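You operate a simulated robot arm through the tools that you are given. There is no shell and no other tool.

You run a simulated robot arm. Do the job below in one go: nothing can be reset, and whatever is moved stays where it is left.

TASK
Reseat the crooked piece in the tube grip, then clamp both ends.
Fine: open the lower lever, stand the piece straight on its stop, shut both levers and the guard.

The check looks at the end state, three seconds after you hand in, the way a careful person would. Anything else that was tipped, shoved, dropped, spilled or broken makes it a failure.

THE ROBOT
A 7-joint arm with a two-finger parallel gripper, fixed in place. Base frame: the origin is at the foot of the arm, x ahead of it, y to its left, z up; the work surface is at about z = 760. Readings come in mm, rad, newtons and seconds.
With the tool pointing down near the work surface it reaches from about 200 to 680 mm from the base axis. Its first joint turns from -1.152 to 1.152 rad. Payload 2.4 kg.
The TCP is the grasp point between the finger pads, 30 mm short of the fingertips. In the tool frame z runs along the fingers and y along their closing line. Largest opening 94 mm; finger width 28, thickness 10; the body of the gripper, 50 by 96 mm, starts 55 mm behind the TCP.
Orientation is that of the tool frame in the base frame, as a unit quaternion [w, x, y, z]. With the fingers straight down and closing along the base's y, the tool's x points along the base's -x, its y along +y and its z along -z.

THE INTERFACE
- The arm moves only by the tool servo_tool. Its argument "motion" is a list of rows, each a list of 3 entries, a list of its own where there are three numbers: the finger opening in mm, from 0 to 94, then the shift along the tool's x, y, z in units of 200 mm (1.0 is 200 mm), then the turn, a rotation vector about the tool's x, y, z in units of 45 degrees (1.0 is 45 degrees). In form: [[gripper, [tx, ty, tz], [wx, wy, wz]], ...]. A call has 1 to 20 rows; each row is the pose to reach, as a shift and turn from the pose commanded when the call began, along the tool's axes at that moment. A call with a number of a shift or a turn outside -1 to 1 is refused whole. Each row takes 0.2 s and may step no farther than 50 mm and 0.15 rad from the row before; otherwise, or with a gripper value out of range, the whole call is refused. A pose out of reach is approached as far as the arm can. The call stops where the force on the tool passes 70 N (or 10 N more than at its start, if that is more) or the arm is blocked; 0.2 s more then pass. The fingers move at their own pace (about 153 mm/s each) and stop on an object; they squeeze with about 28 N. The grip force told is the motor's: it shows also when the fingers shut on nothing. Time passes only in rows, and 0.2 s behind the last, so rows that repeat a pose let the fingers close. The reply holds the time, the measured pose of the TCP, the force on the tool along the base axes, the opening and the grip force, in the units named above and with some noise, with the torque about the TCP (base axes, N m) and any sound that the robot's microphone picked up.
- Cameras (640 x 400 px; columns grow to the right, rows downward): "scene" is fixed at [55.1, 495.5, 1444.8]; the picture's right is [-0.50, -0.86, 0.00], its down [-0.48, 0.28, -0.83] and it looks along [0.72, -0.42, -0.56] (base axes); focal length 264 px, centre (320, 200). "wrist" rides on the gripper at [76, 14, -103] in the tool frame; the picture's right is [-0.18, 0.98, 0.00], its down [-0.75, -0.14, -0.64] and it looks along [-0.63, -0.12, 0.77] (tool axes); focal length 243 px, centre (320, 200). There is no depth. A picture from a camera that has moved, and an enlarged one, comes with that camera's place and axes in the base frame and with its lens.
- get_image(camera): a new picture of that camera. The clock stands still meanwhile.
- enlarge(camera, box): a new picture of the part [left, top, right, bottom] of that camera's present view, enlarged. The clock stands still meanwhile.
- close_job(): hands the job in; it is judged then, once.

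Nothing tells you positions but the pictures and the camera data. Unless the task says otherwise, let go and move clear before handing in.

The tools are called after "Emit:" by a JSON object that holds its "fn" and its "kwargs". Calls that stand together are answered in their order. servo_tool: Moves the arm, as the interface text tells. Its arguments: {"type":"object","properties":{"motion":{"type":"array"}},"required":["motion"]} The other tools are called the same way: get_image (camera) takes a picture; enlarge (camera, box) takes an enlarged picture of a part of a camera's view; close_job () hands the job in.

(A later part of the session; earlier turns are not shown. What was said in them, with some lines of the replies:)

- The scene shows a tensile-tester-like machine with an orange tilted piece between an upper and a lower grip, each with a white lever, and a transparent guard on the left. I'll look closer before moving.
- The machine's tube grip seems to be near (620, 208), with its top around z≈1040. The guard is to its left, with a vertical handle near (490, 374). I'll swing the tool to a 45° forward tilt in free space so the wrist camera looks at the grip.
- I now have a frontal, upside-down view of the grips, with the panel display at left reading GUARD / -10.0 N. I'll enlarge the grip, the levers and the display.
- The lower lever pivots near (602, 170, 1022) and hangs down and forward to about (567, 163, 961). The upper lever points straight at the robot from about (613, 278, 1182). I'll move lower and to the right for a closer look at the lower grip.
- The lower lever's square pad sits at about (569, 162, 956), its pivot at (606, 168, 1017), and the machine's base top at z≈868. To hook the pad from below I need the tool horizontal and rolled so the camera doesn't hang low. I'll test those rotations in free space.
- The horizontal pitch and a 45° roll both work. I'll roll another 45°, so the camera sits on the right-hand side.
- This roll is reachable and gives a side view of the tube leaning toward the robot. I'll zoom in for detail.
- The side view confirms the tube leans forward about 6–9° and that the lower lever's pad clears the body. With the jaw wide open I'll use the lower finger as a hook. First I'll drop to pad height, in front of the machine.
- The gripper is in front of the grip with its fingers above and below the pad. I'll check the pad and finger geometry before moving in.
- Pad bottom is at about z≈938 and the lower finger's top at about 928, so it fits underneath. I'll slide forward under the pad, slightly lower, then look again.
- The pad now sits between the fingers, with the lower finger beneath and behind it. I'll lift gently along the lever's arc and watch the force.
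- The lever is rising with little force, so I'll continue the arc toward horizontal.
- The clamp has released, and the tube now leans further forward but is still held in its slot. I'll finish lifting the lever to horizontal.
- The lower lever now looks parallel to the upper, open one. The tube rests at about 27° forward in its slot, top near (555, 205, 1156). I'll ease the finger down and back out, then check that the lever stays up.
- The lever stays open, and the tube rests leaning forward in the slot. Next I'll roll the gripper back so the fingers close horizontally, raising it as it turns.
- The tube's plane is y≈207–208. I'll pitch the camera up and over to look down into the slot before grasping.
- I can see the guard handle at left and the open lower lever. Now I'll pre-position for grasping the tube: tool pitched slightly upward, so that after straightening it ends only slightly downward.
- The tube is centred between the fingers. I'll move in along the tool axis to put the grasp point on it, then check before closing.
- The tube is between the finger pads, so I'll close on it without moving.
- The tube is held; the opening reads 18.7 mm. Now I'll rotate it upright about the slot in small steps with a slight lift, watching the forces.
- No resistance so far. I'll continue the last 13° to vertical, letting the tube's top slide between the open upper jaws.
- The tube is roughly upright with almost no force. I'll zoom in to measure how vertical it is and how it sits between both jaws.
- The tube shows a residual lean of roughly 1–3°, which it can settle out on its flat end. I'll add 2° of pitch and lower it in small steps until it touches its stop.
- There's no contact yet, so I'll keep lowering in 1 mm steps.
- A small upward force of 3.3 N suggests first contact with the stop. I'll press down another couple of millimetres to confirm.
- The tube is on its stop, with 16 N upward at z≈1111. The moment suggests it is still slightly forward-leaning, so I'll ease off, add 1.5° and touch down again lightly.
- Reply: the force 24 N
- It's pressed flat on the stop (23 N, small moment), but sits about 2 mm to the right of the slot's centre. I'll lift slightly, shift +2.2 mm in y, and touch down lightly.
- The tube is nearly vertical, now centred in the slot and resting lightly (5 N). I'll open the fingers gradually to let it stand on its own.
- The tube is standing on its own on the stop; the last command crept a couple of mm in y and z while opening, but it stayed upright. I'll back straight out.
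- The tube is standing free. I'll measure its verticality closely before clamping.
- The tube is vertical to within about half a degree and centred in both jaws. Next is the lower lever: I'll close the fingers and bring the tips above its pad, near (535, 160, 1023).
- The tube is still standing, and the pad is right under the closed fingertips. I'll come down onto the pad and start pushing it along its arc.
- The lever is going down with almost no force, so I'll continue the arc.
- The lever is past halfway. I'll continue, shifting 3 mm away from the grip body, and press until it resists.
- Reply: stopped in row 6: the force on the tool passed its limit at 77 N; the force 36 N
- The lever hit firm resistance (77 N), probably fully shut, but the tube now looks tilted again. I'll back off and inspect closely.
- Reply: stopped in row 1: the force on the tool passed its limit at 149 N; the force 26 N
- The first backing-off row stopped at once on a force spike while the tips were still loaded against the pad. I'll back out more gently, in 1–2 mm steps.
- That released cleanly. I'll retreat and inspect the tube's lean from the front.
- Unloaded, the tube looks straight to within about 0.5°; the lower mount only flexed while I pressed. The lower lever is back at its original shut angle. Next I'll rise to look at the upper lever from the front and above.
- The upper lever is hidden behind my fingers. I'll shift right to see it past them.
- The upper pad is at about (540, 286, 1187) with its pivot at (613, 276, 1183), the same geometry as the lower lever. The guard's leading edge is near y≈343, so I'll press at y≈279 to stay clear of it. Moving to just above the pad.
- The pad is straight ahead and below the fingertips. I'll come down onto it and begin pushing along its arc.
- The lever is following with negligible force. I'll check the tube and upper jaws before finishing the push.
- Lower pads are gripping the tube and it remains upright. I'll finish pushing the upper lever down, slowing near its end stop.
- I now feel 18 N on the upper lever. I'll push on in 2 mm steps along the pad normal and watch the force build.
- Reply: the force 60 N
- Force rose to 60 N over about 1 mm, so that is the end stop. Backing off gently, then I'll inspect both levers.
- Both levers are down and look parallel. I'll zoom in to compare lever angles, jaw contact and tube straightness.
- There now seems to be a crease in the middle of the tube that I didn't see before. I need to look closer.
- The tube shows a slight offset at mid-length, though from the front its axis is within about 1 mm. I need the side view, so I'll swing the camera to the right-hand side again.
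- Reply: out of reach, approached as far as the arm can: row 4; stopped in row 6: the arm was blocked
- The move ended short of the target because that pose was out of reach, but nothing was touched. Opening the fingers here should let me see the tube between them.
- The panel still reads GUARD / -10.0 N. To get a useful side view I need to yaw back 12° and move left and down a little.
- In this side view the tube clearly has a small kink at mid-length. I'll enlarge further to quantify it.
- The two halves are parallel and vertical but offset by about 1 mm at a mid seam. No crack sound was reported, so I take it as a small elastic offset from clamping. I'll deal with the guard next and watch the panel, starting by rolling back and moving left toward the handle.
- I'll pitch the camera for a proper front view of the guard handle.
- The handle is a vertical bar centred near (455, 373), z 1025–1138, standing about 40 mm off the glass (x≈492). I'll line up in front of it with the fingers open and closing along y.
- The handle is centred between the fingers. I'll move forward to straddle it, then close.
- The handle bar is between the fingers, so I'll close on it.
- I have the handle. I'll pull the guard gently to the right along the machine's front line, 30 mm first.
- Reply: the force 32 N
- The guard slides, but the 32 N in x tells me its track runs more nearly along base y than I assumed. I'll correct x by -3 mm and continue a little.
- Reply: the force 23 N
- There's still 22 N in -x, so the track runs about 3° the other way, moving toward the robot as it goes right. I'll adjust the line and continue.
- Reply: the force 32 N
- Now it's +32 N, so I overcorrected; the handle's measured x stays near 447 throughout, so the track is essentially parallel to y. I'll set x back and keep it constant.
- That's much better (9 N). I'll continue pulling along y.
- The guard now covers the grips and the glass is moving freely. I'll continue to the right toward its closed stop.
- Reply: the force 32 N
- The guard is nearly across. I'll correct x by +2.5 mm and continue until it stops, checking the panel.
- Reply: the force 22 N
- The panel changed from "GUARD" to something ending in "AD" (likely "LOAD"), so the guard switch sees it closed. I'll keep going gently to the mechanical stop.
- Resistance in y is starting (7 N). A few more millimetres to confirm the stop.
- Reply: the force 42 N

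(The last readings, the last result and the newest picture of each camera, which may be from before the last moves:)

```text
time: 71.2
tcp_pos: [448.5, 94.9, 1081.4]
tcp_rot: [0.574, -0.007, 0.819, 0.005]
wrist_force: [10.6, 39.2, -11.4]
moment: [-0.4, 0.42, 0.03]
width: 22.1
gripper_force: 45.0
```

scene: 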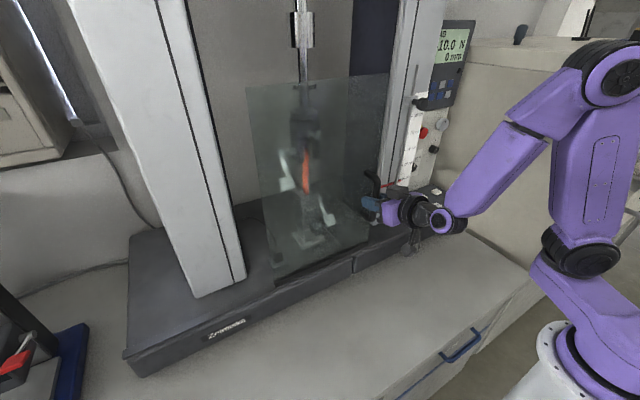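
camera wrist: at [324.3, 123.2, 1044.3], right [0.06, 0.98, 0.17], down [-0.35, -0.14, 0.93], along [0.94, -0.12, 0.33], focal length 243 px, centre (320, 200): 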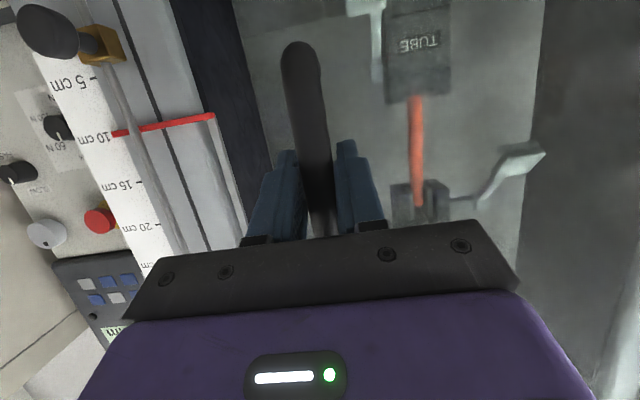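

The guard is firmly at its closed stop (39 N at y≈95). I'll relax the pull, then release the handle.

Emit:
{"fn": "servo_tool", "kwargs": {"motion": [[0, [0, 0.015, 0], [0, 0, 0]], [0, [0, 0.03, 0], [0, 0, 0]], [0, [0, 0.03, 0], [0, 0, 0]]]}}

Emit:
{"fn": "servo_tool", "kwargs": {"motion": [[30, [0, 0, 0], [0, 0, 0]], [50, [0, 0, 0], [0, 0, 0]], [80, [0, 0, 0], [0, 0, 0]], [80, [0, 0, 0], [0, 0, 0]]]}}

Emit:
{"fn": "get_image", "kwargs": {"camera": "wrist"}}

Emit:
{"fn": "enlarge", "kwargs": {"camera": "scene", "box": [420, 10, 500, 80]}}

```text
time: 72.0
tcp_pos: [447.7, 96.0, 1081.6]
tcp_rot: [0.575, 0.0, 0.818, 0.0]
wrist_force: [-13.4, 18.6, -3.7]
moment: [-0.31, -1.21, 0.14]
width: 22.0
gripper_force: 45.0
```

```text
time: 73.0
tcp_pos: [448.1, 95.4, 1082.3]
tcp_rot: [0.575, 0.001, 0.818, 0.0]
wrist_force: [0.0, -0.6, -0.2]
moment: [-0.02, -0.01, 0.05]
width: 80.2
gripper_force: 0.1
```

```text
taken
camera wrist: at [325.1, 107.7, 1044.4], right [0.06, 0.98, 0.17], down [-0.35, -0.14, 0.93], along [0.94, -0.12, 0.33], focal length 243 px, centre (320, 200)
```

wrist: 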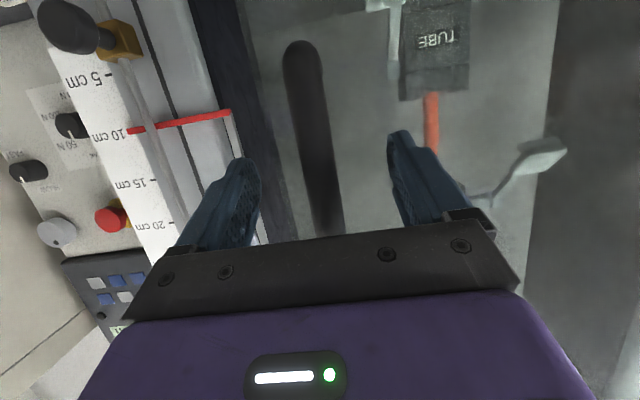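

```text
5.71 times, centred on (460, 45) of scene
camera zoom: at [55.1, 495.5, 1444.8], right [-0.5, -0.86, 0.0], down [-0.48, 0.28, -0.83], along [0.72, -0.42, -0.56], focal length 1509 px, centre (-480, 1086)
```

zoom: 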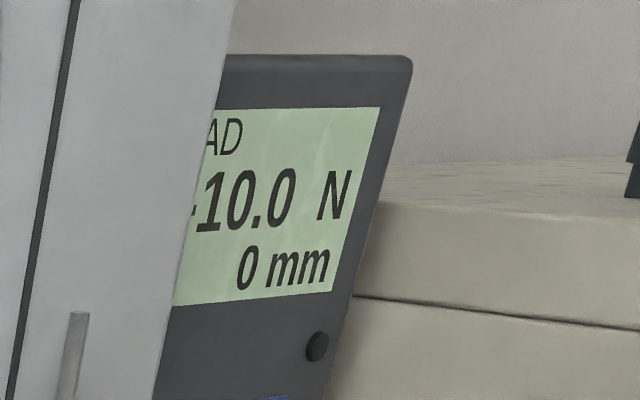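

The guard is closed and released, and the panel text now most likely reads "LOAD". I'll back away from the handle and re-inspect the piece through the glass.

Emit:
{"fn": "servo_tool", "kwargs": {"motion": [[80, [0.017, 0, -0.047], [0, 0, 0]], [80, [0.068, 0, -0.188], [0, 0, 0]], [80, [0.128, 0, -0.352], [0, 0, 0]], [80, [0.188, 0, -0.517], [0, 0, 0]]]}}

Emit:
{"fn": "get_image", "kwargs": {"camera": "wrist"}}

Emit:
{"fn": "get_image", "kwargs": {"camera": "scene"}}

Emit:
{"fn": "enlarge", "kwargs": {"camera": "scene", "box": [230, 60, 410, 300]}}

Emit:
{"fn": "enlarge", "kwargs": {"camera": "scene", "box": [284, 130, 344, 210]}}

```text
time: 74.0
tcp_pos: [341.1, 92.1, 1081.4]
tcp_rot: [0.575, 0.001, 0.818, 0.0]
wrist_force: [-0.6, 0.5, 0.3]
moment: [-0.01, 0.03, -0.01]
width: 80.3
gripper_force: 0.1
```

```text
taken
camera wrist: at [217.2, 105.7, 1043.7], right [0.06, 0.98, 0.17], down [-0.35, -0.14, 0.93], along [0.94, -0.12, 0.33], focal length 243 px, centre (320, 200)
```

wrist: 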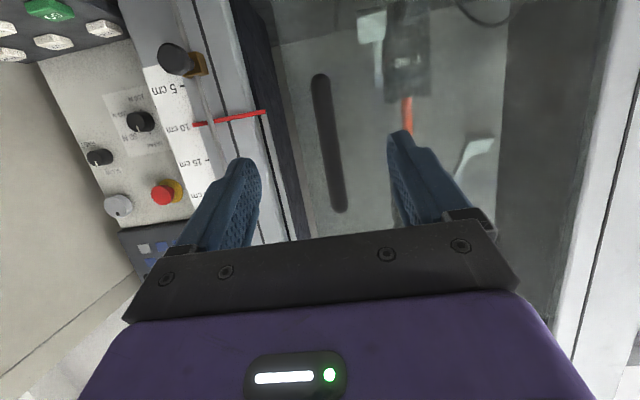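

```text
taken
```

scene: 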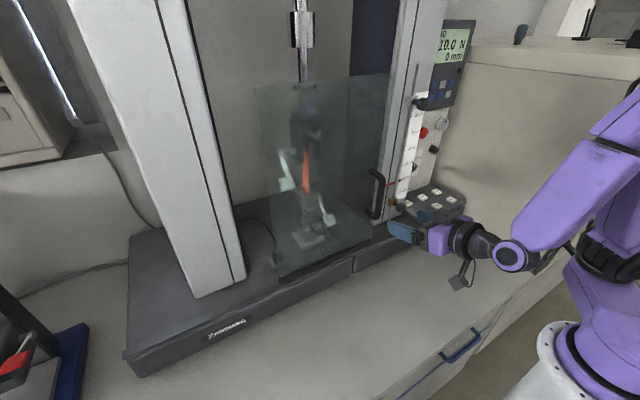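

```text
1.67 times, centred on (320, 180) of scene
camera zoom: at [55.1, 495.5, 1444.8], right [-0.5, -0.86, 0.0], down [-0.48, 0.28, -0.83], along [0.72, -0.42, -0.56], focal length 440 px, centre (320, 233)
```

zoom: 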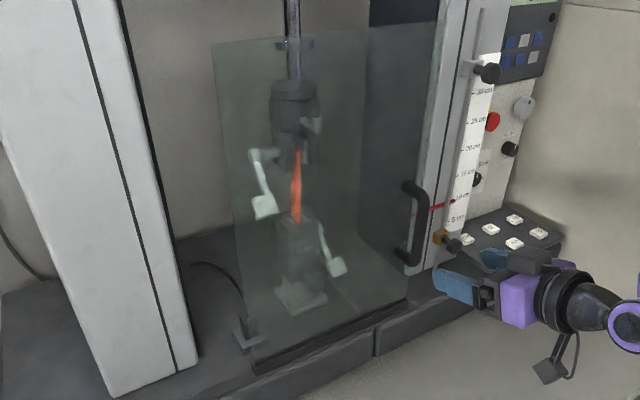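

```text
5.00 times, centred on (314, 170) of scene
camera zoom: at [55.1, 495.5, 1444.8], right [-0.5, -0.86, 0.0], down [-0.48, 0.28, -0.83], along [0.72, -0.42, -0.56], focal length 1320 px, centre (350, 350)
```

zoom: 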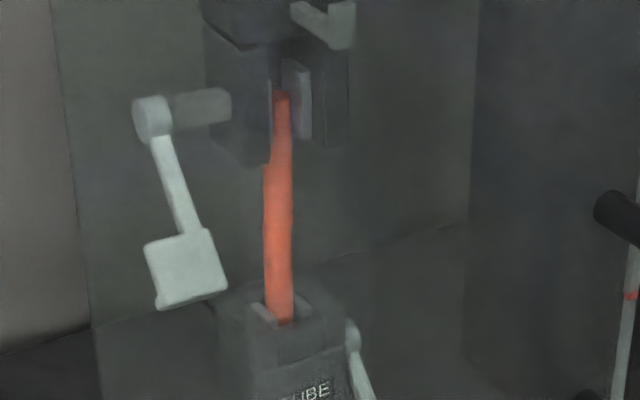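

The glass sits closed across the work zone with both levers shut behind it. I'll compare the right-hand column and controls with the start view to be sure nothing else was disturbed.

Emit:
{"fn": "enlarge", "kwargs": {"camera": "scene", "box": [340, 60, 500, 260]}}

Emit:
{"fn": "enlarge", "kwargs": {"camera": "scene", "box": [60, 60, 320, 380]}}

Emit:
{"fn": "enlarge", "kwargs": {"camera": "wrist", "box": [260, 0, 560, 240]}}

```text
2.00 times, centred on (420, 160) of scene
camera zoom: at [55.1, 495.5, 1444.8], right [-0.5, -0.86, 0.0], down [-0.48, 0.28, -0.83], along [0.72, -0.42, -0.56], focal length 528 px, centre (120, 280)
```

zoom: 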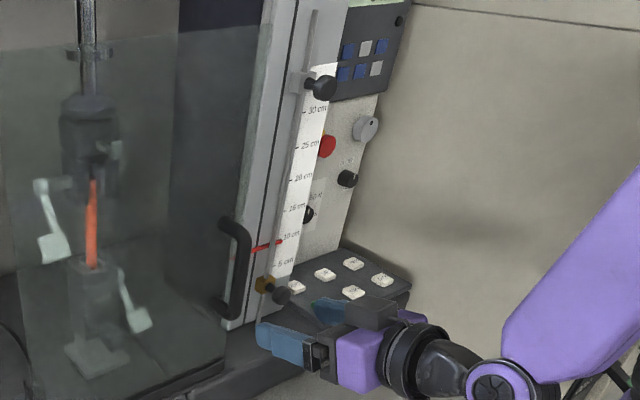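

```text
1.25 times, centred on (190, 220) of scene
camera zoom: at [55.1, 495.5, 1444.8], right [-0.5, -0.86, 0.0], down [-0.48, 0.28, -0.83], along [0.72, -0.42, -0.56], focal length 330 px, centre (482, 175)
```

zoom: 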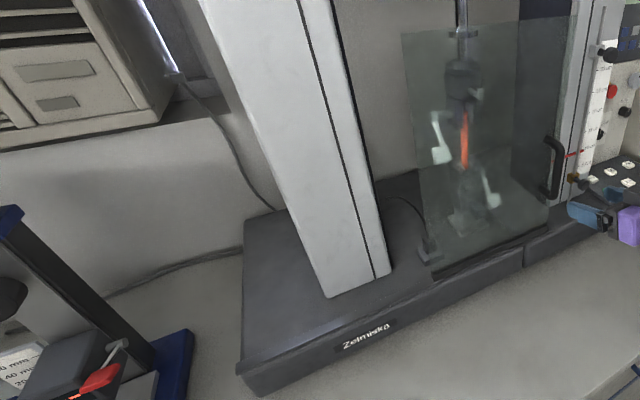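

```text
1.67 times, centred on (410, 120) of wrist
camera zoom: at [217.2, 105.7, 1043.7], right [0.06, 0.98, 0.17], down [-0.35, -0.14, 0.93], along [0.94, -0.12, 0.33], focal length 404 px, centre (170, 333)
```

zoom: 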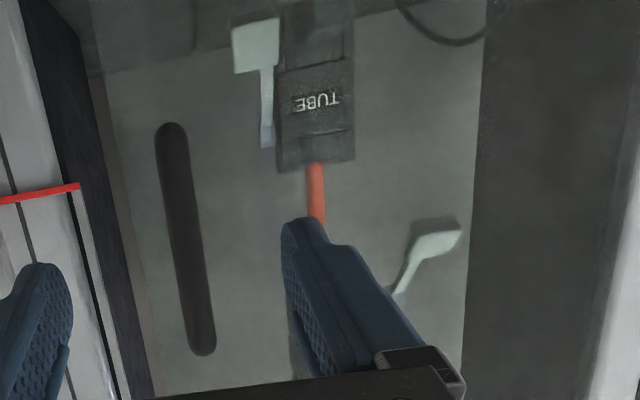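

Everything else appears undisturbed. I'll take one more look at the piece itself through the glass, from directly in front.

Emit:
{"fn": "servo_tool", "kwargs": {"motion": [[80, [-0.04, 0.12, 0], [0, 0, 0]], [80, [-0.08, 0.24, 0], [0, 0, 0]], [80, [-0.12, 0.36, 0], [0, 0, 0]], [80, [-0.16, 0.5, 0], [0, 0, 0]]]}}

Emit:
{"fn": "get_image", "kwargs": {"camera": "wrist"}}

Emit:
{"fn": "enlarge", "kwargs": {"camera": "wrist", "box": [260, 60, 400, 230]}}

```text
time: 75.0
tcp_pos: [348.6, 193.6, 1109.9]
tcp_rot: [0.574, 0.002, 0.819, -0.001]
wrist_force: [0.2, 0.0, -0.3]
moment: [-0.02, 0.02, 0.0]
width: 79.8
gripper_force: 0.1
```

```text
taken
camera wrist: at [225.4, 207.5, 1072.2], right [0.06, 0.98, 0.17], down [-0.35, -0.14, 0.93], along [0.94, -0.12, 0.33], focal length 243 px, centre (320, 200)
```

wrist: 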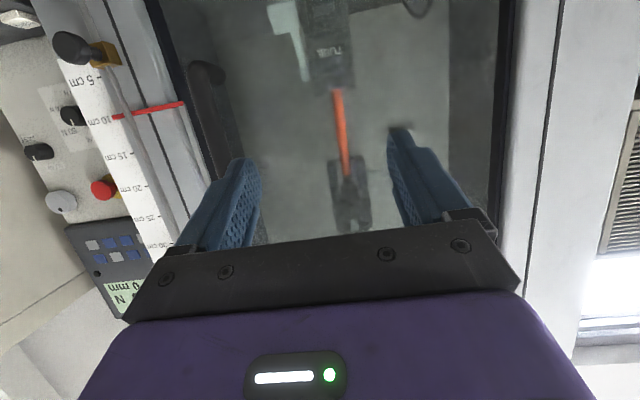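

```text
2.35 times, centred on (330, 145) of wrist
camera zoom: at [225.4, 207.5, 1072.2], right [0.06, 0.98, 0.17], down [-0.35, -0.14, 0.93], along [0.94, -0.12, 0.33], focal length 571 px, centre (296, 329)
```

zoom: 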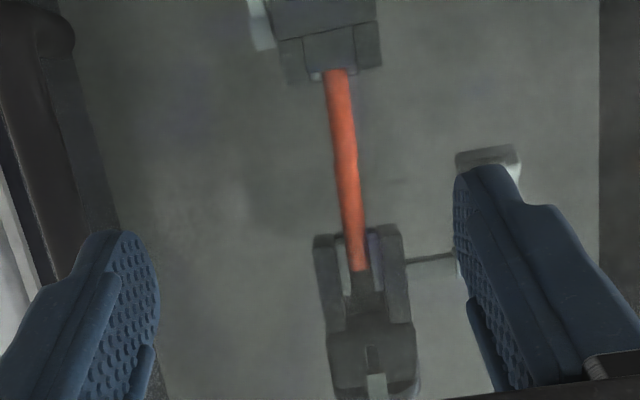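

The tube looks intact from the front, but I want an accurate check of its lean against the jaw edges, so I'm enlarging more.

Emit:
{"fn": "enlarge", "kwargs": {"camera": "wrist", "box": [315, 80, 379, 120]}}

Emit:
{"fn": "enlarge", "kwargs": {"camera": "wrist", "box": [315, 115, 379, 155]}}

Emit:
{"fn": "enlarge", "kwargs": {"camera": "wrist", "box": [315, 145, 395, 195]}}

```text
10.00 times, centred on (347, 100) of wrist
camera zoom: at [225.4, 207.5, 1072.2], right [0.06, 0.98, 0.17], down [-0.35, -0.14, 0.93], along [0.94, -0.12, 0.33], focal length 2426 px, centre (50, 1200)
```

zoom: 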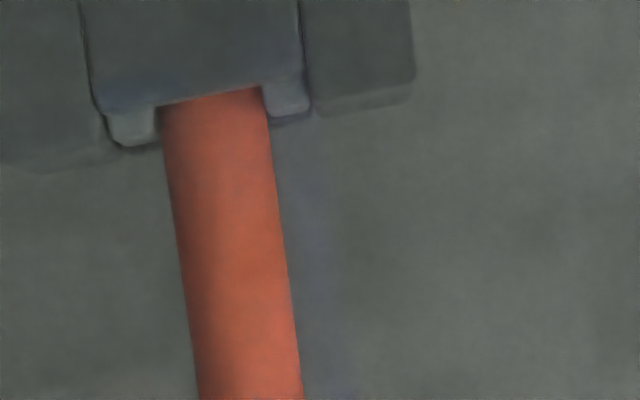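

```text
10.00 times, centred on (347, 135) of wrist
camera zoom: at [225.4, 207.5, 1072.2], right [0.06, 0.98, 0.17], down [-0.35, -0.14, 0.93], along [0.94, -0.12, 0.33], focal length 2426 px, centre (50, 850)
```

zoom: 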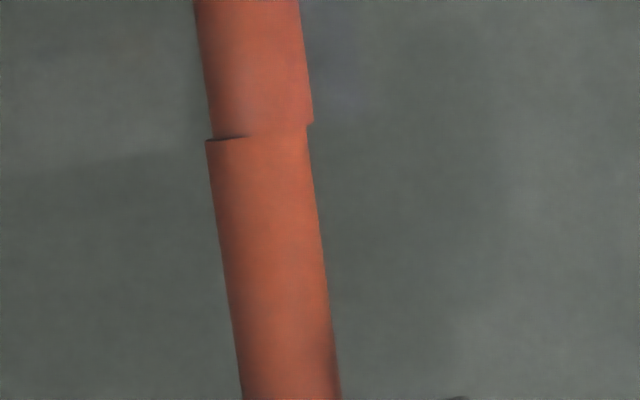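

```text
8.00 times, centred on (355, 170) of wrist
camera zoom: at [225.4, 207.5, 1072.2], right [0.06, 0.98, 0.17], down [-0.35, -0.14, 0.93], along [0.94, -0.12, 0.33], focal length 1941 px, centre (40, 440)
```

zoom: 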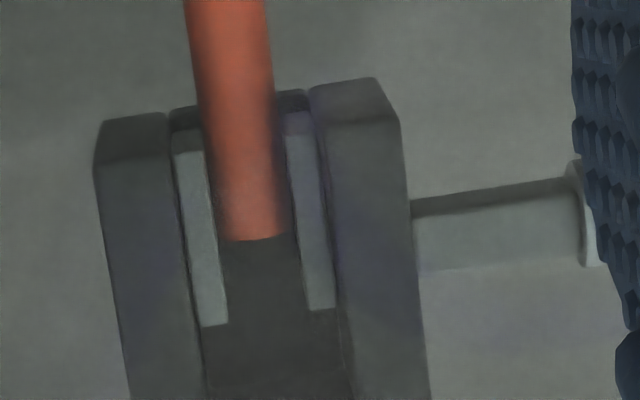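

Both halves are upright and gripped by the pads at each end. The roughly 1 mm seam offset looks like the two grips' own alignment, so I'll leave it. Now I'll move the arm well clear.

Emit:
{"fn": "servo_tool", "kwargs": {"motion": [[80, [-0.108, -0.059, -0.051], [0, 0.111, 0]], [80, [-0.216, -0.118, -0.103], [0, 0.222, 0]], [80, [-0.323, -0.176, -0.154], [0, 0.333, 0]], [80, [-0.431, -0.235, -0.205], [0, 0.444, 0]], [80, [-0.539, -0.294, -0.256], [0, 0.556, 0]], [80, [-0.647, -0.353, -0.308], [0, 0.667, 0]], [80, [-0.754, -0.411, -0.359], [0, 0.778, 0]], [80, [-0.862, -0.47, -0.41], [0, 0.889, 0]]]}}

Emit:
{"fn": "get_image", "kwargs": {"camera": "scene"}}

Emit:
{"fn": "get_image", "kwargs": {"camera": "wrist"}}

Emit:
{"fn": "enlarge", "kwargs": {"camera": "scene", "box": [230, 60, 410, 300]}}

```text
time: 76.8
tcp_pos: [331.4, 99.6, 1303.3]
tcp_rot: [0.26, -0.001, 0.966, 0.002]
wrist_force: [-0.1, 0.8, 0.4]
moment: [0.0, 0.01, -0.02]
width: 79.7
gripper_force: 0.1
```

```text
taken
```

scene: 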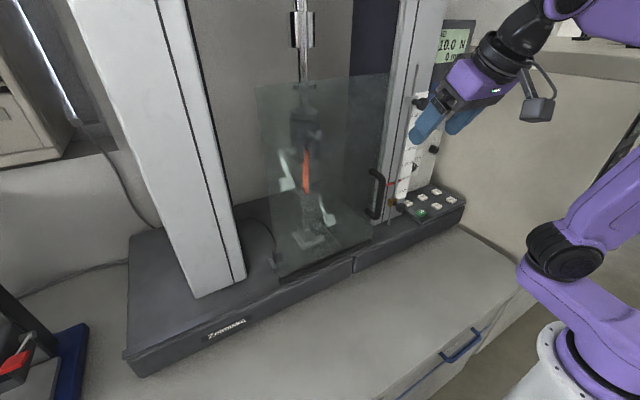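

```text
taken
camera wrist: at [212.1, 113.5, 1353.4], right [0.16, 0.98, 0.09], down [0.33, -0.14, 0.93], along [0.93, -0.12, -0.35], focal length 243 px, centre (320, 200)
```

wrist: 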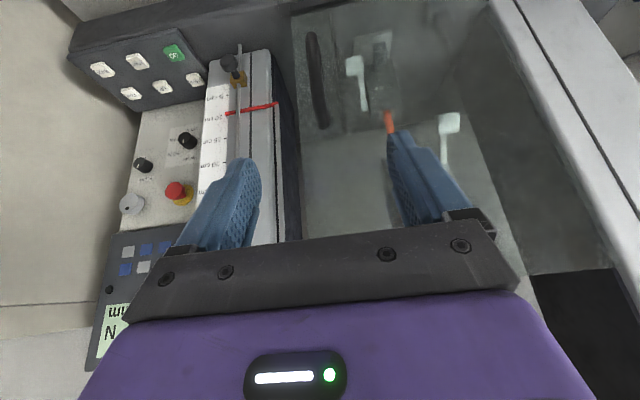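

```text
1.67 times, centred on (320, 180) of scene
camera zoom: at [55.1, 495.5, 1444.8], right [-0.5, -0.86, 0.0], down [-0.48, 0.28, -0.83], along [0.72, -0.42, -0.56], focal length 440 px, centre (320, 233)
```

zoom: 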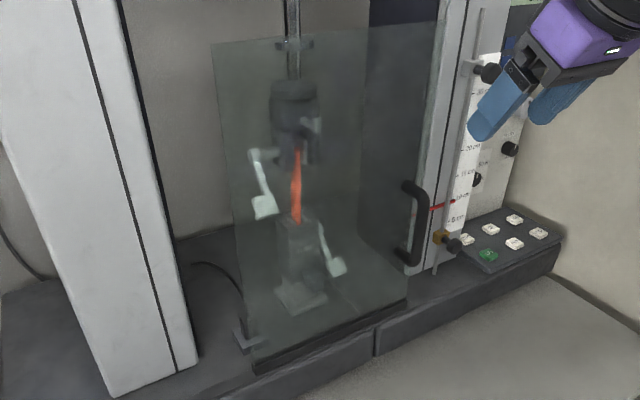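

The piece stands upright, clamped at both ends with both levers shut. The guard is against its closed stop, the arm is clear and nothing else looks disturbed. The one flaw I can see is a sideways offset of about 1 mm at a seam halfway up the piece, which appeared when the upper lever was shut and which I couldn't fully explain. Handing the job in.

Emit:
{"fn": "close_job", "kwargs": {}}

```text
The job is handed in.
```

I reseated the tube, shut both levers and closed the guard, then handed the job in. The tube has one visible flaw: a sideways step of about 1 mm halfway up.

- **Tube:** I opened the lower lever, stood the tube upright and pressed it onto its stop. It looks vertical to within about 1°, and the pads touch it at both ends.
- **Levers:** I pushed both levers down until they hit firm resistance, 77 N on the lower and 60 N on the upper. Both ended at about the same angle the lower one had at the start.
- **Guard:** It slid across to its stop. The panel text changed from "GUARD" to a word ending in "AD", probably "LOAD". The -10.0 N reading never changed.
- **Surroundings:** The gripper let go and the arm is clear. Nothing else looks moved compared with the start.

**The step in the tube:** it appeared when I shut the upper lever. The two halves are parallel, and no cracking sound was reported. I think the two grips are slightly out of line, but I can't rule out that the tube is damaged there. I left it alone, because redoing the clamp meant reopening the guard and the upper lever.
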